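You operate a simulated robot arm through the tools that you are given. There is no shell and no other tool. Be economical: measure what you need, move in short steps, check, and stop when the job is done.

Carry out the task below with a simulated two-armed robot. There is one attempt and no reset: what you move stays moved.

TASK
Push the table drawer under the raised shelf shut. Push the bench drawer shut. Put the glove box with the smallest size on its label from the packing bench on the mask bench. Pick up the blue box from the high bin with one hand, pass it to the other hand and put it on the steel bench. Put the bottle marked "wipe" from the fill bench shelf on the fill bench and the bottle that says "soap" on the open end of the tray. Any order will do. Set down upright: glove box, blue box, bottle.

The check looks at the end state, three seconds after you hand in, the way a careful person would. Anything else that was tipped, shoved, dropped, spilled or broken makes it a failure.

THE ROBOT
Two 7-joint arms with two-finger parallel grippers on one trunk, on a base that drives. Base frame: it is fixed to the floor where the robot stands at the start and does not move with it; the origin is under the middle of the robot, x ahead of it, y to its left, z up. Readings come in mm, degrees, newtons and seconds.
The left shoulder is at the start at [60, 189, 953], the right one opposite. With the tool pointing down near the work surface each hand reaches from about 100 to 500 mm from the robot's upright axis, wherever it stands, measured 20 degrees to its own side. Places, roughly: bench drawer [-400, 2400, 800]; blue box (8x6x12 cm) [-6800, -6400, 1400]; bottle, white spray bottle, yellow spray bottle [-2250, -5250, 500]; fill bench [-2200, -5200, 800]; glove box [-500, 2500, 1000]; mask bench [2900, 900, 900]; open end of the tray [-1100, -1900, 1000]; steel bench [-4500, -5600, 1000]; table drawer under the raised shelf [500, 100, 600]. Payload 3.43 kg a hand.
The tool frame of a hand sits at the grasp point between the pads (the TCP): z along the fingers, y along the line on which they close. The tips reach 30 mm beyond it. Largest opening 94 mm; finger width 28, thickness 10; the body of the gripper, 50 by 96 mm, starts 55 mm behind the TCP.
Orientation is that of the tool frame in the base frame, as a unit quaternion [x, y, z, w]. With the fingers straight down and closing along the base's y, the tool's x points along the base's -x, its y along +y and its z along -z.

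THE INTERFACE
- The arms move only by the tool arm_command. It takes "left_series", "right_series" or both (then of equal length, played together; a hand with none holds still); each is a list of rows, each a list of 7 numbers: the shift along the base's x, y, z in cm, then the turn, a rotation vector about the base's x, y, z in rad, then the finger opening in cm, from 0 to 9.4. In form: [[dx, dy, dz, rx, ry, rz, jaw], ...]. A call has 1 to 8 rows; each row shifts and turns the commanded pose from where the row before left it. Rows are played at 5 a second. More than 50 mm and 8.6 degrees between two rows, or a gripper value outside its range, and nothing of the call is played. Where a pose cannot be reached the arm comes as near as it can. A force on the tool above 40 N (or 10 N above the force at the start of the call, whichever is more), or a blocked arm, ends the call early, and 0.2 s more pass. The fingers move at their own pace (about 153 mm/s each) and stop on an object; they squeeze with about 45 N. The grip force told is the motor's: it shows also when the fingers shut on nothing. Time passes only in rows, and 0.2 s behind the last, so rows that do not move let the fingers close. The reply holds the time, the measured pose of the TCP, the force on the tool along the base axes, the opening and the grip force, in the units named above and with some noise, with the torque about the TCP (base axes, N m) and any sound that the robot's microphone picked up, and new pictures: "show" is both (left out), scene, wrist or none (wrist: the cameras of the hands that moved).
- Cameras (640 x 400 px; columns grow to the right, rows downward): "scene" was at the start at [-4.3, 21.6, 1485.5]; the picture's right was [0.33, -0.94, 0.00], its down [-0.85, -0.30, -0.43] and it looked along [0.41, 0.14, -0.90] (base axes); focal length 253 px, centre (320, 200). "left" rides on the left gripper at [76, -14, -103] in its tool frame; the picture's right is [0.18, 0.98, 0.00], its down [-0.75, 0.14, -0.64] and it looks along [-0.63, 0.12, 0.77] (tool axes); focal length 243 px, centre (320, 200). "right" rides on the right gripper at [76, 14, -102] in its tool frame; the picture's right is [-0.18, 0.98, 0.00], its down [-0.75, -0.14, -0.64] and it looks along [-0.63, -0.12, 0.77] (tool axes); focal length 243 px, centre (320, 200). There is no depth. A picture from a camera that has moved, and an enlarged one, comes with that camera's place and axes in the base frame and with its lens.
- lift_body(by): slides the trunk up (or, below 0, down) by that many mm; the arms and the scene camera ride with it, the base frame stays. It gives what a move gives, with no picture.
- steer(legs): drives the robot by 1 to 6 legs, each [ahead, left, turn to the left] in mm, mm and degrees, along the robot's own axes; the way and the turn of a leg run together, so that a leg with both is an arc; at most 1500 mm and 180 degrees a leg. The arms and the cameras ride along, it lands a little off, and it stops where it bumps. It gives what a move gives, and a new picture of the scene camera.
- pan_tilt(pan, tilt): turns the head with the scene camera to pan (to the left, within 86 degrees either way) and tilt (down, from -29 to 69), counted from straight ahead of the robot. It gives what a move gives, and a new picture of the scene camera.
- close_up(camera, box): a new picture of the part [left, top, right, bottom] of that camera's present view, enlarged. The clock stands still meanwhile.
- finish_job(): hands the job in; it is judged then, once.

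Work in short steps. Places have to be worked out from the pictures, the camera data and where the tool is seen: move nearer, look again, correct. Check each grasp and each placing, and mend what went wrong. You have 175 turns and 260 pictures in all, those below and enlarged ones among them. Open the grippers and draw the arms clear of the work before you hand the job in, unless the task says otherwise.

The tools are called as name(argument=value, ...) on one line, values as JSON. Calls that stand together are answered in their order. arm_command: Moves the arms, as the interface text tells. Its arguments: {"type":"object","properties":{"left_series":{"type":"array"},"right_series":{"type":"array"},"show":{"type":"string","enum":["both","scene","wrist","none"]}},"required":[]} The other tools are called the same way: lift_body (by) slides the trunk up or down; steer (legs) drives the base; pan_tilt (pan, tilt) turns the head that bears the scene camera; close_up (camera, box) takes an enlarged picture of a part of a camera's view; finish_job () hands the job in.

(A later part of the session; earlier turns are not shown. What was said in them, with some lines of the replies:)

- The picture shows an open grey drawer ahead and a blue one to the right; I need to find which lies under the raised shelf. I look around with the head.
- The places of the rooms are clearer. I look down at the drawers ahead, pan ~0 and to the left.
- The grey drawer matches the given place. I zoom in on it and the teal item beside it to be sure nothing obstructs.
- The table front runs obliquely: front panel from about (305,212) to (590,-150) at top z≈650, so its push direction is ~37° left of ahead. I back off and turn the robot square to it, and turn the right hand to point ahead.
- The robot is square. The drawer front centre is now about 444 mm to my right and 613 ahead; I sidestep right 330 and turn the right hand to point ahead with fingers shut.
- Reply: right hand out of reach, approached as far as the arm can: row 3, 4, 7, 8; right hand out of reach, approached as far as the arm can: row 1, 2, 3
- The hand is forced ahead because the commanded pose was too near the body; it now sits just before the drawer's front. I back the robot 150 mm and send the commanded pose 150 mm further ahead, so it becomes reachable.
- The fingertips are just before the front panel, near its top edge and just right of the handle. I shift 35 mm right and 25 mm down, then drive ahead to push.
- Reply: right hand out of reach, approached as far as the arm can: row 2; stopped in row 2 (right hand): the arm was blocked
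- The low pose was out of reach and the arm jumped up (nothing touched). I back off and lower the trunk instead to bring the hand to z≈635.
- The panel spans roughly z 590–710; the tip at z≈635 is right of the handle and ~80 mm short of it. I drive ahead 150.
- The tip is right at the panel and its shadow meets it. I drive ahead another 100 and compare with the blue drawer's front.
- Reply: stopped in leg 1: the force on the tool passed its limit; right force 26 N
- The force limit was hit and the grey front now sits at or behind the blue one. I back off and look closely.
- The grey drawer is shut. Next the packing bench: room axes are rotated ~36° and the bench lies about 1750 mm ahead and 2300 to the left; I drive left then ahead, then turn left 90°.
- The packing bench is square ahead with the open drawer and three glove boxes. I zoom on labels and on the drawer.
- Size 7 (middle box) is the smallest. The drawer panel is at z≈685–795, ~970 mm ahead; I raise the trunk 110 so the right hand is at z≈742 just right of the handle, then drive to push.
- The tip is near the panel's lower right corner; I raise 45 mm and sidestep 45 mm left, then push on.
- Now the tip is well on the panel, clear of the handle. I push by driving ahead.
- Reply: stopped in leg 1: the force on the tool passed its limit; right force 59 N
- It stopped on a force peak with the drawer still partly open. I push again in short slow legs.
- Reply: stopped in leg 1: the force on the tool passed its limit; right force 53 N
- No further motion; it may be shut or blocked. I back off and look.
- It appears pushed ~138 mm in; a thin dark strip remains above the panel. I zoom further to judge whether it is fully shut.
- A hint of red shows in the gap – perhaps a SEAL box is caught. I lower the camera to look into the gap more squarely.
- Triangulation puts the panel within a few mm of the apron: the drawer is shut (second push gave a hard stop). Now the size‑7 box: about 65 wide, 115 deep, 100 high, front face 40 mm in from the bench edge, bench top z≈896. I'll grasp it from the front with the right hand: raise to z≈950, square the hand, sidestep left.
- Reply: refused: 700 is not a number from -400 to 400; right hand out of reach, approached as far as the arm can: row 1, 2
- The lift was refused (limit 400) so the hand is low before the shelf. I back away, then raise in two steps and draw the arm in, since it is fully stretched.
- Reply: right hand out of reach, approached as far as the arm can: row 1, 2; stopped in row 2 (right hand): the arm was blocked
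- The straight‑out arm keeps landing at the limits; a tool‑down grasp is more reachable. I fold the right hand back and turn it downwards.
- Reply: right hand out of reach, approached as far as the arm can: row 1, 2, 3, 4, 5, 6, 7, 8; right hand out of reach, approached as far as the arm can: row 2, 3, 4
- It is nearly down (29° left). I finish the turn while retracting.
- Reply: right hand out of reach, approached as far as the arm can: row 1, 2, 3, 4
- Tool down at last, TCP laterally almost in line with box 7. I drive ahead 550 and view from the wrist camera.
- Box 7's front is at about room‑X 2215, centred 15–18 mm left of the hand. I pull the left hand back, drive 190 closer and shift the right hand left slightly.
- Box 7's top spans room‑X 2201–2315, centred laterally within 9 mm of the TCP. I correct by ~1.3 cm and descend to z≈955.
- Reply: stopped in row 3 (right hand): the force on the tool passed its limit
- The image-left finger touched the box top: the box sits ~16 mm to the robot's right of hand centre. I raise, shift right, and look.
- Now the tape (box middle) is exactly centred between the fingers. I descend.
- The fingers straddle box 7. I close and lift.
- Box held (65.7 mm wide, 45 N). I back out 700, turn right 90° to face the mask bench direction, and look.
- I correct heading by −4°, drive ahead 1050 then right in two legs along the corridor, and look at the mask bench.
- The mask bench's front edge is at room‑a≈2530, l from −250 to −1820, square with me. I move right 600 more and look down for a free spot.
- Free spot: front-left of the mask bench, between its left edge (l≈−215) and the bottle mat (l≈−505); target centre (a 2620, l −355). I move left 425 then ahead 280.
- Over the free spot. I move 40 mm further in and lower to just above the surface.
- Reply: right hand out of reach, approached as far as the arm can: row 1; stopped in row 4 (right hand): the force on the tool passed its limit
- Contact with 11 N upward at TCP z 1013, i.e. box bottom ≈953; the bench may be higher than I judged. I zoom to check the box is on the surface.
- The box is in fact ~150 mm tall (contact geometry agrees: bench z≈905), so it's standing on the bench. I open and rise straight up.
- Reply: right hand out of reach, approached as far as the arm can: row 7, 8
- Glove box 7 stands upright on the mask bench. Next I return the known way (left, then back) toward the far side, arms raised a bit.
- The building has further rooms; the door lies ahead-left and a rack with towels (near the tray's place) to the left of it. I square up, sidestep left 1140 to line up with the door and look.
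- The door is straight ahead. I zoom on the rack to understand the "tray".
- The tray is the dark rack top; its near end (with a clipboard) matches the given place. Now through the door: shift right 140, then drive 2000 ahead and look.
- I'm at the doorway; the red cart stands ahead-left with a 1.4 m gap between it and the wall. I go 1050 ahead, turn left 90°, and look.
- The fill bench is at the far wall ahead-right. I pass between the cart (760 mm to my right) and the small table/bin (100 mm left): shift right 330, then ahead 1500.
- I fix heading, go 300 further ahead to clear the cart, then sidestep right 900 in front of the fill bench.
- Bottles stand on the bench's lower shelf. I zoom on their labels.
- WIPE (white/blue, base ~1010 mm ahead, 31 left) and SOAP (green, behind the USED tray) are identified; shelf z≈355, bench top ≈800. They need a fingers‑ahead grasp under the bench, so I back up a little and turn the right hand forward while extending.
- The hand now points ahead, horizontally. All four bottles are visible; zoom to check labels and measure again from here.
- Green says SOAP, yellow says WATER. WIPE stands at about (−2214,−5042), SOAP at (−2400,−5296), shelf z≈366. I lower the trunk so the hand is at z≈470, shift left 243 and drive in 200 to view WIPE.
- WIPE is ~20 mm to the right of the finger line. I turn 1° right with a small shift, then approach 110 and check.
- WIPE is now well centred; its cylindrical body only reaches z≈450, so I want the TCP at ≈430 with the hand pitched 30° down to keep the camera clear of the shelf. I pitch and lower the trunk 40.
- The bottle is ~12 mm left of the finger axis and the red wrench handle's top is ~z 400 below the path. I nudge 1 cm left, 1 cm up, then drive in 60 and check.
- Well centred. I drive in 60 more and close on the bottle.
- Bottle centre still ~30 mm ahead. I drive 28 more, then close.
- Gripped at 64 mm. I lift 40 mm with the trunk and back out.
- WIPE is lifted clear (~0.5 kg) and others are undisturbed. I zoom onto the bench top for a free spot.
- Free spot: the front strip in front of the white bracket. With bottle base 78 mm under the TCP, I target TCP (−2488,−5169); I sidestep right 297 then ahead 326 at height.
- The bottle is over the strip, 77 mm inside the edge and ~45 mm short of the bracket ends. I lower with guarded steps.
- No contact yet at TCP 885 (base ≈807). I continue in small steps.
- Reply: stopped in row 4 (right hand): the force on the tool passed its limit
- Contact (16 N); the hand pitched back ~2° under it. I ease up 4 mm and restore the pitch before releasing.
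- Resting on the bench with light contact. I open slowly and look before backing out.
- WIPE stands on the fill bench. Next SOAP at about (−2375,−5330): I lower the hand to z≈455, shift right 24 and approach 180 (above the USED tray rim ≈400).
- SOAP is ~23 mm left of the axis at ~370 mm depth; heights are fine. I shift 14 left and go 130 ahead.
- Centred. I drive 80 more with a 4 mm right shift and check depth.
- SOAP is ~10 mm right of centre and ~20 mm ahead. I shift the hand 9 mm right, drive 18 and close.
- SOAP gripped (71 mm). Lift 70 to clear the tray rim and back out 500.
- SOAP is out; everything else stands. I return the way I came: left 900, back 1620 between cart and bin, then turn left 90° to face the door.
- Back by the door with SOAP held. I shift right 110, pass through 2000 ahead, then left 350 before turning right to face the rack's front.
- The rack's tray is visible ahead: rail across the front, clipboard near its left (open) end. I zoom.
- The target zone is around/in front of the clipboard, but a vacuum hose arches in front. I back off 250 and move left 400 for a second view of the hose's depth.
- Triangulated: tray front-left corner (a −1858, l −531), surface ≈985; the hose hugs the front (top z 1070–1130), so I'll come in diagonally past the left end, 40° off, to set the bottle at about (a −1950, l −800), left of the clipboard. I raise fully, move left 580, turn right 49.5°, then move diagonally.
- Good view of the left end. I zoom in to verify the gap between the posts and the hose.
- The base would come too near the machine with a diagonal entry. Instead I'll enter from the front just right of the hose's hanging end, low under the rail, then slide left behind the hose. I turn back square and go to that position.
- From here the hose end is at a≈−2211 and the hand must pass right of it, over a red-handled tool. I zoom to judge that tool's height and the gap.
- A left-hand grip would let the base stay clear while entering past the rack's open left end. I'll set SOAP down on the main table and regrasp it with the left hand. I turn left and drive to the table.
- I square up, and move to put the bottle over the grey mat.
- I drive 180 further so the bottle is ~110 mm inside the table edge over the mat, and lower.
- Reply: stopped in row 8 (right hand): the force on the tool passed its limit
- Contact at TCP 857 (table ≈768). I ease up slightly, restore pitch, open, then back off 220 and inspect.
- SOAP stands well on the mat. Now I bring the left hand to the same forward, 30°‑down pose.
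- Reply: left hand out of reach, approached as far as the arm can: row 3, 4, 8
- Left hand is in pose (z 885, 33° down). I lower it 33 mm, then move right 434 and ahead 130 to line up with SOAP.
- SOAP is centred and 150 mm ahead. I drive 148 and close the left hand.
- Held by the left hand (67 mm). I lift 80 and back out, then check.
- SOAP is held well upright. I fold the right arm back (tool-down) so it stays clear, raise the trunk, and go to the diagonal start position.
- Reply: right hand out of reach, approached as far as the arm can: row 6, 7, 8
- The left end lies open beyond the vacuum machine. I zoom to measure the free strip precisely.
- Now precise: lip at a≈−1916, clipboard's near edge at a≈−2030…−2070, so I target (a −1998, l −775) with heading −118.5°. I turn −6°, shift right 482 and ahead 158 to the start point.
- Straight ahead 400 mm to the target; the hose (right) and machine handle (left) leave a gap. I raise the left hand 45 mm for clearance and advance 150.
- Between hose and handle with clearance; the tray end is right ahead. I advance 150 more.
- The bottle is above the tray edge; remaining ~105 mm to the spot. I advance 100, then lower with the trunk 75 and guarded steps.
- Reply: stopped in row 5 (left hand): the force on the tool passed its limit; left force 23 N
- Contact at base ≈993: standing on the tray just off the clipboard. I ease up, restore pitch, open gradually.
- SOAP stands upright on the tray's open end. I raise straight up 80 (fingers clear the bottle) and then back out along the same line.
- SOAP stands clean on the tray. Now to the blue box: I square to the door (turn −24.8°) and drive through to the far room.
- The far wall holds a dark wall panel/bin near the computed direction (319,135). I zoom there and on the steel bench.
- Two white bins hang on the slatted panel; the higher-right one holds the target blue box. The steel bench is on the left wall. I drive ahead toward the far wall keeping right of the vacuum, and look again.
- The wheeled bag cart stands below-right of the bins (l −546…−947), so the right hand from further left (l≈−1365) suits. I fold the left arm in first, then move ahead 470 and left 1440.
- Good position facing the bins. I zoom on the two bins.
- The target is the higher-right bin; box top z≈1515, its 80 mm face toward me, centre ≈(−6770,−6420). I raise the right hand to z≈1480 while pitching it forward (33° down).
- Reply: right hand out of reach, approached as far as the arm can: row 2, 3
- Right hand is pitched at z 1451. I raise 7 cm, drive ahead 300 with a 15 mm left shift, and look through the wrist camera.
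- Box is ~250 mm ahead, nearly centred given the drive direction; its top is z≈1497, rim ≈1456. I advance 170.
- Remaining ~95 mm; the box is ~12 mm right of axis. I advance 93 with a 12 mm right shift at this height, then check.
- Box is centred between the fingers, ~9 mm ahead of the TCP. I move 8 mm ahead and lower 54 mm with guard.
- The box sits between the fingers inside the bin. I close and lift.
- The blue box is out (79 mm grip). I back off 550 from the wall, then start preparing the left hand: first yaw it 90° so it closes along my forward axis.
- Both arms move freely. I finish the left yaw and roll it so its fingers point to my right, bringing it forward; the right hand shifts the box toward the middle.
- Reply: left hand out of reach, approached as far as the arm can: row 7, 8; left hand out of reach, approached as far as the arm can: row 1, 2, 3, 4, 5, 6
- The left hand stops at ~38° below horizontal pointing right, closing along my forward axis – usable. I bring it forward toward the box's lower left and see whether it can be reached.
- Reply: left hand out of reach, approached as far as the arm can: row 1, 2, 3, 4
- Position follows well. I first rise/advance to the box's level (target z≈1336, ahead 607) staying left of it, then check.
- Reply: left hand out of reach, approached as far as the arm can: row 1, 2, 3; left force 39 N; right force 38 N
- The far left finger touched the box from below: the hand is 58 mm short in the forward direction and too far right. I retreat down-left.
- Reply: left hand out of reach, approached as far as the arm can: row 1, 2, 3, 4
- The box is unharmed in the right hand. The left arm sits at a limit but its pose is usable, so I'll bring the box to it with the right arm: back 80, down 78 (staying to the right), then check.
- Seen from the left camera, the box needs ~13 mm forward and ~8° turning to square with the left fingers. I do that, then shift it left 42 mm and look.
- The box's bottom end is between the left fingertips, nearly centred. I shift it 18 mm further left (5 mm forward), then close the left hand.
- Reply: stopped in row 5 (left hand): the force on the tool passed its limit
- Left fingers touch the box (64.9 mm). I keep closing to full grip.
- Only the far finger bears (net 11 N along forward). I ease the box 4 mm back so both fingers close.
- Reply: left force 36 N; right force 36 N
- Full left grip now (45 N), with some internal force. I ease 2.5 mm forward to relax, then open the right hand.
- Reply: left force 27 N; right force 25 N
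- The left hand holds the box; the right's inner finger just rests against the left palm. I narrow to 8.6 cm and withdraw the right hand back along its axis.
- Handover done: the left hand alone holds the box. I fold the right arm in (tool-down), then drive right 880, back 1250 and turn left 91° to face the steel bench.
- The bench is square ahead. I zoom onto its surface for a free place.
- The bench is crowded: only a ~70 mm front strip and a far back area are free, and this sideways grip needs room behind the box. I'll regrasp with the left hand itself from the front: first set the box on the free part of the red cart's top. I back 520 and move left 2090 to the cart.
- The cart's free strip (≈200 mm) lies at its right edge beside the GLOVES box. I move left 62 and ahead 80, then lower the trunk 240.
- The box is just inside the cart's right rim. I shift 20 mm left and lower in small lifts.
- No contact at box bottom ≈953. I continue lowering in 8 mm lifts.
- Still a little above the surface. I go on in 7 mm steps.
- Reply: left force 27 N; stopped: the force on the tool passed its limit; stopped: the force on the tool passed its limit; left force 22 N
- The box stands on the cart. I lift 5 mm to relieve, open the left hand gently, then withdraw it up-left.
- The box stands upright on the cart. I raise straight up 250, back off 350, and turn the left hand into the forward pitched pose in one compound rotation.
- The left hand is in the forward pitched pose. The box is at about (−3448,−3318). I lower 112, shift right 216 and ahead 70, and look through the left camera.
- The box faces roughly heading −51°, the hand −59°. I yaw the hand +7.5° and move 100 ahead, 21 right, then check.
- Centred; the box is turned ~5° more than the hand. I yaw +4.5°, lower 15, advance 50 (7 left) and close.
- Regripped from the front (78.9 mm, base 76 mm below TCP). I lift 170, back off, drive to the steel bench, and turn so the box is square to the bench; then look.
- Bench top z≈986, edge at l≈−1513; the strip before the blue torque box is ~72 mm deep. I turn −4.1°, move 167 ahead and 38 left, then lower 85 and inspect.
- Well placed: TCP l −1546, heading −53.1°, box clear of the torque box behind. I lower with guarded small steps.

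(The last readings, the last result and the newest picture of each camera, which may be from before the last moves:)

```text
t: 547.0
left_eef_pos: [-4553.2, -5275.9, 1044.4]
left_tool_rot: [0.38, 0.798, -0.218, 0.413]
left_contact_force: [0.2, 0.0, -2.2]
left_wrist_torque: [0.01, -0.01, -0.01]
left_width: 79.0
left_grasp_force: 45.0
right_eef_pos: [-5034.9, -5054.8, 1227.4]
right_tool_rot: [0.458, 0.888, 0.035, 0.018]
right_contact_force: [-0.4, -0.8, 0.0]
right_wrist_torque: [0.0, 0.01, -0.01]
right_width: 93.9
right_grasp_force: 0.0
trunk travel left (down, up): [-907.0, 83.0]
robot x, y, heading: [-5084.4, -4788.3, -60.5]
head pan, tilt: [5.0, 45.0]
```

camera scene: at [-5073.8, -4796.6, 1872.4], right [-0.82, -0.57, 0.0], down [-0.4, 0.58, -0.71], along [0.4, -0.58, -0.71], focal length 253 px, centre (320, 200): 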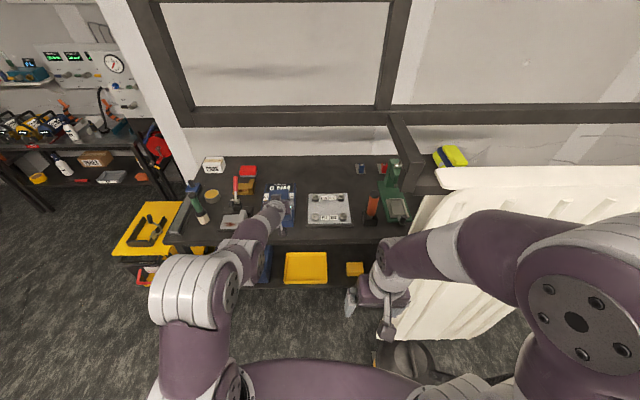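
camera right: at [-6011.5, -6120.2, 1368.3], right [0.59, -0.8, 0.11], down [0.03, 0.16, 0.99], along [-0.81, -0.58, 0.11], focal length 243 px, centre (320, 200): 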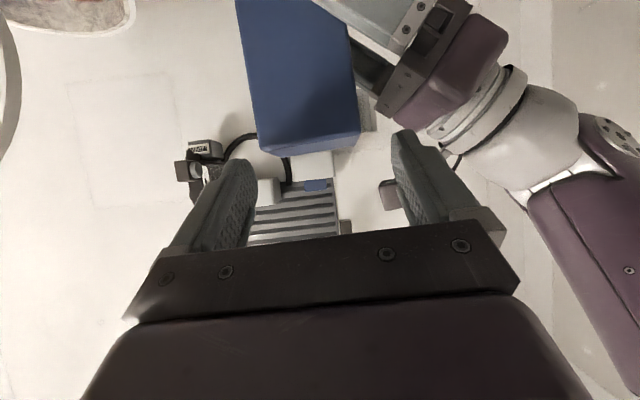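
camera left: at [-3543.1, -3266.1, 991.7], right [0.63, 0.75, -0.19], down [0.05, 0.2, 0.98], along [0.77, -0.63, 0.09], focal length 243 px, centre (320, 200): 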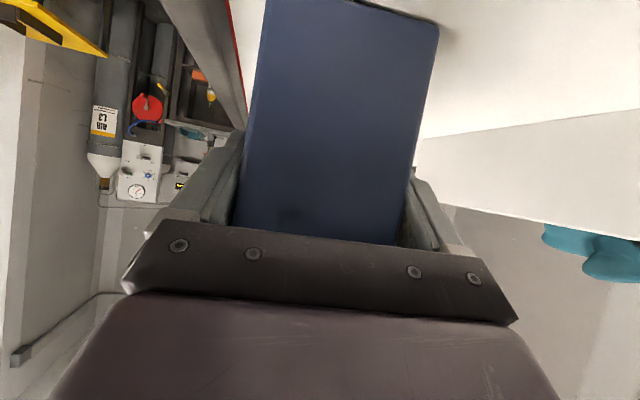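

No contact yet at bottom ≈968. I check by picture that the box is over the bench, not before its edge.

close_up(camera="scene", box=[230, 150, 330, 250])

close_up(camera="left", box=[160, 0, 520, 225])

```text
4.00 times, centred on (280, 200) of scene
camera zoom: at [-5070.1, -4800.4, 1792.3], right [-0.82, -0.57, 0.0], down [-0.4, 0.58, -0.71], along [0.4, -0.58, -0.71], focal length 1011 px, centre (480, 200)
```

zoom: 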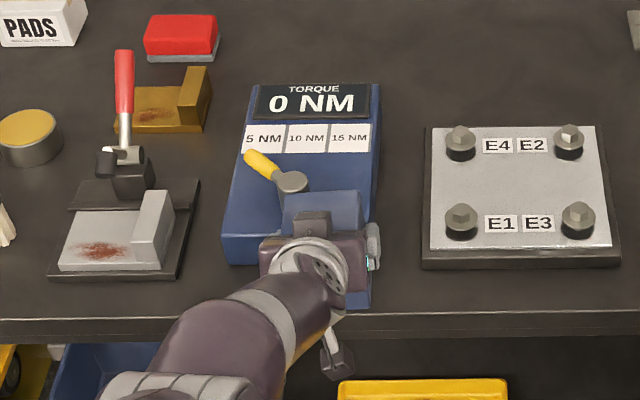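

```text
1.78 times, centred on (340, 112) of left
camera zoom: at [-4642.9, -5185.6, 1040.7], right [0.7, 0.69, -0.19], down [0.07, 0.19, 0.98], along [0.71, -0.7, 0.09], focal length 431 px, centre (284, 356)
```

zoom: 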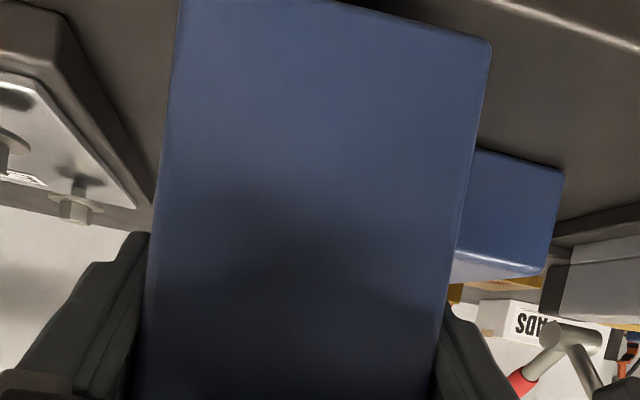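

The box is inside the edge and very near the surface. I continue lowering with guard.

arm_command(left_series=[[0, 0, -0.5, 0, 0, 0, 6], [0, 0, -0.5, 0, 0, 0, 6], [0, 0, -0.5, 0, 0, 0, 6], [0, 0, -0.5, 0, 0, 0, 6], [0, 0, -0.5, 0, 0, 0, 6], [0, 0, -0.5, 0, 0, 0, 6]], show="none")

```text
t: 548.5
left_eef_pos: [-4549.7, -5281.1, 1029.4]
left_tool_rot: [0.376, 0.792, -0.222, 0.426]
left_contact_force: [-5.7, 4.6, 23.9]
left_wrist_torque: [1.34, 0.05, 0.32]
left_width: 79.0
left_grasp_force: 44.9
right_eef_pos: [-5036.5, -5053.8, 1225.9]
right_tool_rot: [0.458, 0.888, 0.036, 0.019]
right_contact_force: [0.1, -0.7, -0.4]
right_wrist_torque: [0.0, 0.01, 0.02]
right_width: 93.9
right_grasp_force: 0.0
trunk travel left (down, up): [-907.0, 83.0]
robot x, y, heading: [-5084.3, -4784.9, -60.2]
head pan, tilt: [5.0, 45.0]
stopped in row 6 (left hand): the force on the tool passed its limit (the readings are from after the stop); the commanded pose is now the measured one
```

Contact at TCP 1030 → bench z≈955, so the edge is nearer l −1539 and the box slightly overhangs. I lift 1.2 cm, restore pitch, move 18 mm further in, and set down again.

arm_command(left_series=[[0, 0, 1.2, 0.022, 0.012, 0, 6], [1.1, -1.5, 0, 0, 0, 0, 6], [0, 0, -0.5, 0, 0, 0, 6], [0, 0, -0.3, 0, 0, 0, 6], [0, 0, -0.3, 0, 0, 0, 6], [0, 0, -0.3, 0, 0, 0, 6], [0, 0, -0.3, 0, 0, 0, 6]], show="none")

close_up(camera="scene", box=[230, 150, 330, 250])

```text
t: 550.0
left_eef_pos: [-4540.3, -5290.9, 1027.1]
left_tool_rot: [0.379, 0.796, -0.217, 0.419]
left_contact_force: [-8.1, 22.6, 33.0]
left_wrist_torque: [1.24, -0.54, -0.42]
left_width: 78.7
left_grasp_force: 45.2
right_eef_pos: [-5039.4, -5046.7, 1229.4]
right_tool_rot: [0.458, 0.888, 0.033, 0.022]
right_contact_force: [-0.5, -0.4, -0.7]
right_wrist_torque: [0.0, -0.02, -0.02]
right_width: 94.3
right_grasp_force: 0.0
trunk travel left (down, up): [-907.0, 83.0]
robot x, y, heading: [-5087.3, -4785.4, -60.4]
head pan, tilt: [5.0, 45.0]
```

```text
4.00 times, centred on (280, 200) of scene
camera zoom: at [-5077.7, -4789.6, 1792.9], right [-0.82, -0.57, 0.0], down [-0.4, 0.58, -0.71], along [0.4, -0.59, -0.7], focal length 1011 px, centre (480, 200)
```

zoom: 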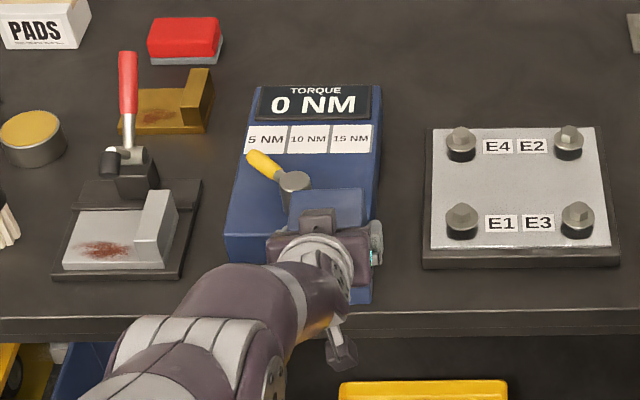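

The box is ~14 mm inside the edge, but pressed lightly forward. I ease up 3 mm and back 4 mm, then release.

arm_command(left_series=[[-0.25, 0.35, 0.35, 0, 0, 0, 6], [0, 0, 0, 0, 0, 0, 6]], show="none")

```text
t: 550.6
left_eef_pos: [-4542.2, -5292.0, 1029.4]
left_tool_rot: [0.38, 0.796, -0.217, 0.417]
left_contact_force: [10.1, -1.6, 29.3]
left_wrist_torque: [0.49, -1.67, -0.22]
left_width: 79.1
left_grasp_force: 45.5
right_eef_pos: [-5035.8, -5053.0, 1227.5]
right_tool_rot: [0.459, 0.888, 0.035, 0.02]
right_contact_force: [0.4, 1.0, 0.5]
right_wrist_torque: [-0.01, -0.01, -0.02]
right_width: 94.0
right_grasp_force: 0.1
trunk travel left (down, up): [-907.0, 83.0]
robot x, y, heading: [-5082.9, -4784.4, -60.3]
head pan, tilt: [5.0, 45.0]
```

Still pressed (29 N); I rise 3 mm more.

arm_command(left_series=[[0, 0, 0.3, 0, 0, 0, 6], [0, 0, 0, 0, 0, 0, 6]], show="none")

```text
t: 551.2
left_eef_pos: [-4542.8, -5291.0, 1028.2]
left_tool_rot: [0.381, 0.799, -0.215, 0.413]
left_contact_force: [6.5, -4.1, 21.4]
left_wrist_torque: [0.05, -1.37, -0.25]
left_width: 78.9
left_grasp_force: 45.1
right_eef_pos: [-5037.0, -5052.6, 1227.6]
right_tool_rot: [0.458, 0.888, 0.035, 0.019]
right_contact_force: [0.3, 0.8, -1.2]
right_wrist_torque: [-0.01, 0.0, 0.03]
right_width: 94.3
right_grasp_force: 0.1
trunk travel left (down, up): [-907.0, 83.0]
robot x, y, heading: [-5084.1, -4786.3, -60.5]
head pan, tilt: [5.0, 45.0]
```

Still 21 N; one more 4 mm, then open gently.

arm_command(left_series=[[0, 0, 0.4, 0, 0, 0, 6], [0, 0, 0, 0, 0, 0, 6], [0, 0, 0, 0, 0, 0, 8], [0, 0, 0, 0, 0, 0, 8.4], [0, 0, 0, 0, 0, 0, 9], [0, 0, 0, 0, 0, 0, 9.4], [0, 0, 0, 0, 0, 0, 9.4]], show="wrist")

```text
t: 552.9
left_eef_pos: [-4542.4, -5290.9, 1029.3]
left_tool_rot: [0.381, 0.799, -0.214, 0.412]
left_contact_force: [0.6, -0.8, -1.6]
left_wrist_torque: [0.01, 0.0, 0.01]
left_width: 94.2
left_grasp_force: 0.0
right_eef_pos: [-5035.1, -5054.0, 1226.9]
right_tool_rot: [0.458, 0.888, 0.036, 0.02]
right_contact_force: [-0.9, -0.6, 0.1]
right_wrist_torque: [0.03, 0.01, 0.0]
right_width: 93.8
right_grasp_force: 0.0
trunk travel left (down, up): [-907.0, 83.0]
robot x, y, heading: [-5084.4, -4785.0, -60.3]
head pan, tilt: [5.0, 45.0]
camera left: at [-4632.3, -5200.5, 1025.4], right [0.7, 0.69, -0.18], down [0.07, 0.18, 0.98], along [0.71, -0.7, 0.08], focal length 243 px, centre (320, 200)
```

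left: 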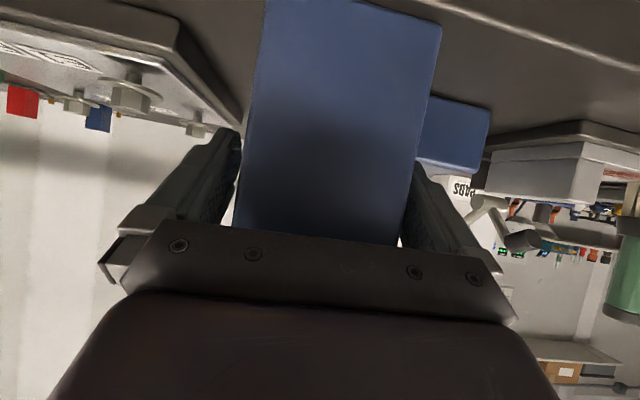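

The box stands free and upright, inside the edge. I raise straight up 83 and then back away along the hand's axis.

lift_body(by=82)

steer(legs=[[-300, -38, 0]])

close_up(camera="scene", box=[190, 90, 410, 230])

```text
t: 554.0
left_eef_pos: [-4543.0, -5290.8, 1110.8]
left_tool_rot: [0.381, 0.799, -0.214, 0.412]
left_contact_force: [0.3, 0.9, 0.4]
left_wrist_torque: [0.01, 0.01, 0.0]
left_width: 93.9
left_grasp_force: 0.1
right_eef_pos: [-5034.5, -5053.7, 1309.5]
right_tool_rot: [0.458, 0.888, 0.036, 0.019]
right_contact_force: [0.2, 0.1, -0.2]
right_wrist_torque: [0.01, -0.02, -0.02]
right_width: 94.0
right_grasp_force: 0.1
trunk travel left (down, up): [-989.0, 1.0]
robot x, y, heading: [-5086.3, -4789.8, -60.5]
head pan, tilt: [5.0, 45.0]
```

```text
t: 556.1
left_eef_pos: [-4719.5, -5049.0, 1109.0]
left_tool_rot: [0.378, 0.801, -0.213, 0.412]
left_contact_force: [-0.2, 0.3, -0.5]
left_wrist_torque: [-0.01, -0.01, 0.0]
left_width: 93.8
left_grasp_force: 0.0
right_eef_pos: [-5212.2, -4814.5, 1309.0]
right_tool_rot: [0.455, 0.89, 0.036, 0.018]
right_contact_force: [0.4, -0.9, 0.0]
right_wrist_torque: [0.01, 0.02, -0.02]
right_width: 94.0
right_grasp_force: 0.0
trunk travel left (down, up): [-989.0, 1.0]
robot x, y, heading: [-5268.4, -4544.7, -60.1]
head pan, tilt: [5.0, 45.0]
camera scene: at [-5250.1, -4561.2, 1874.3], right [-0.82, -0.57, 0.0], down [-0.41, 0.58, -0.71], along [0.4, -0.58, -0.71], focal length 253 px, centre (320, 200)
```

scene: 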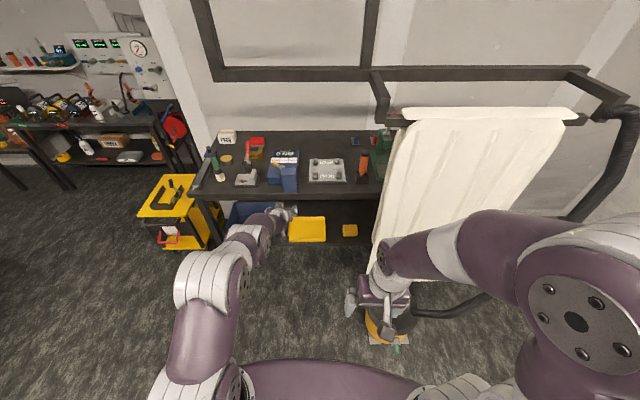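

```text
2.86 times, centred on (300, 160) of scene
camera zoom: at [-5250.1, -4561.2, 1874.3], right [-0.82, -0.57, 0.0], down [-0.41, 0.58, -0.71], along [0.4, -0.58, -0.71], focal length 722 px, centre (377, 314)
```

zoom: 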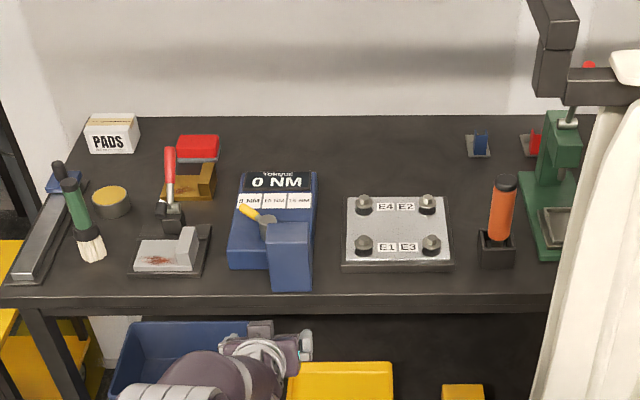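

The blue box stands upright on the steel bench, nothing else disturbed, both grippers are open and clear. All parts are done; I hand in.

finish_job()

```text
The job is handed in.
```

I carried out every part of the task and handed it in. I did not go back at the end to check the earlier placements. The check's verdict has not come back.

- **Drawers:** I pushed the table drawer and the bench drawer until they stopped. I am less sure of the bench drawer: a thin dark strip still showed above its front. It did not move on a second push, so I judged it shut.
- **Glove box:** Size 7 was the smallest. It stands upright on the mask bench.
- **Blue box:** I took it from the higher bin with the right hand and passed it to the left. The left hand set it down once on the red cart to change grip, then stood it upright near the front edge of the steel bench.
- **Bottles:** WIPE stands on the fill bench. SOAP stands at the open end of the tray, beside the clipboard. SOAP was set down briefly on the main table so I could change hands.
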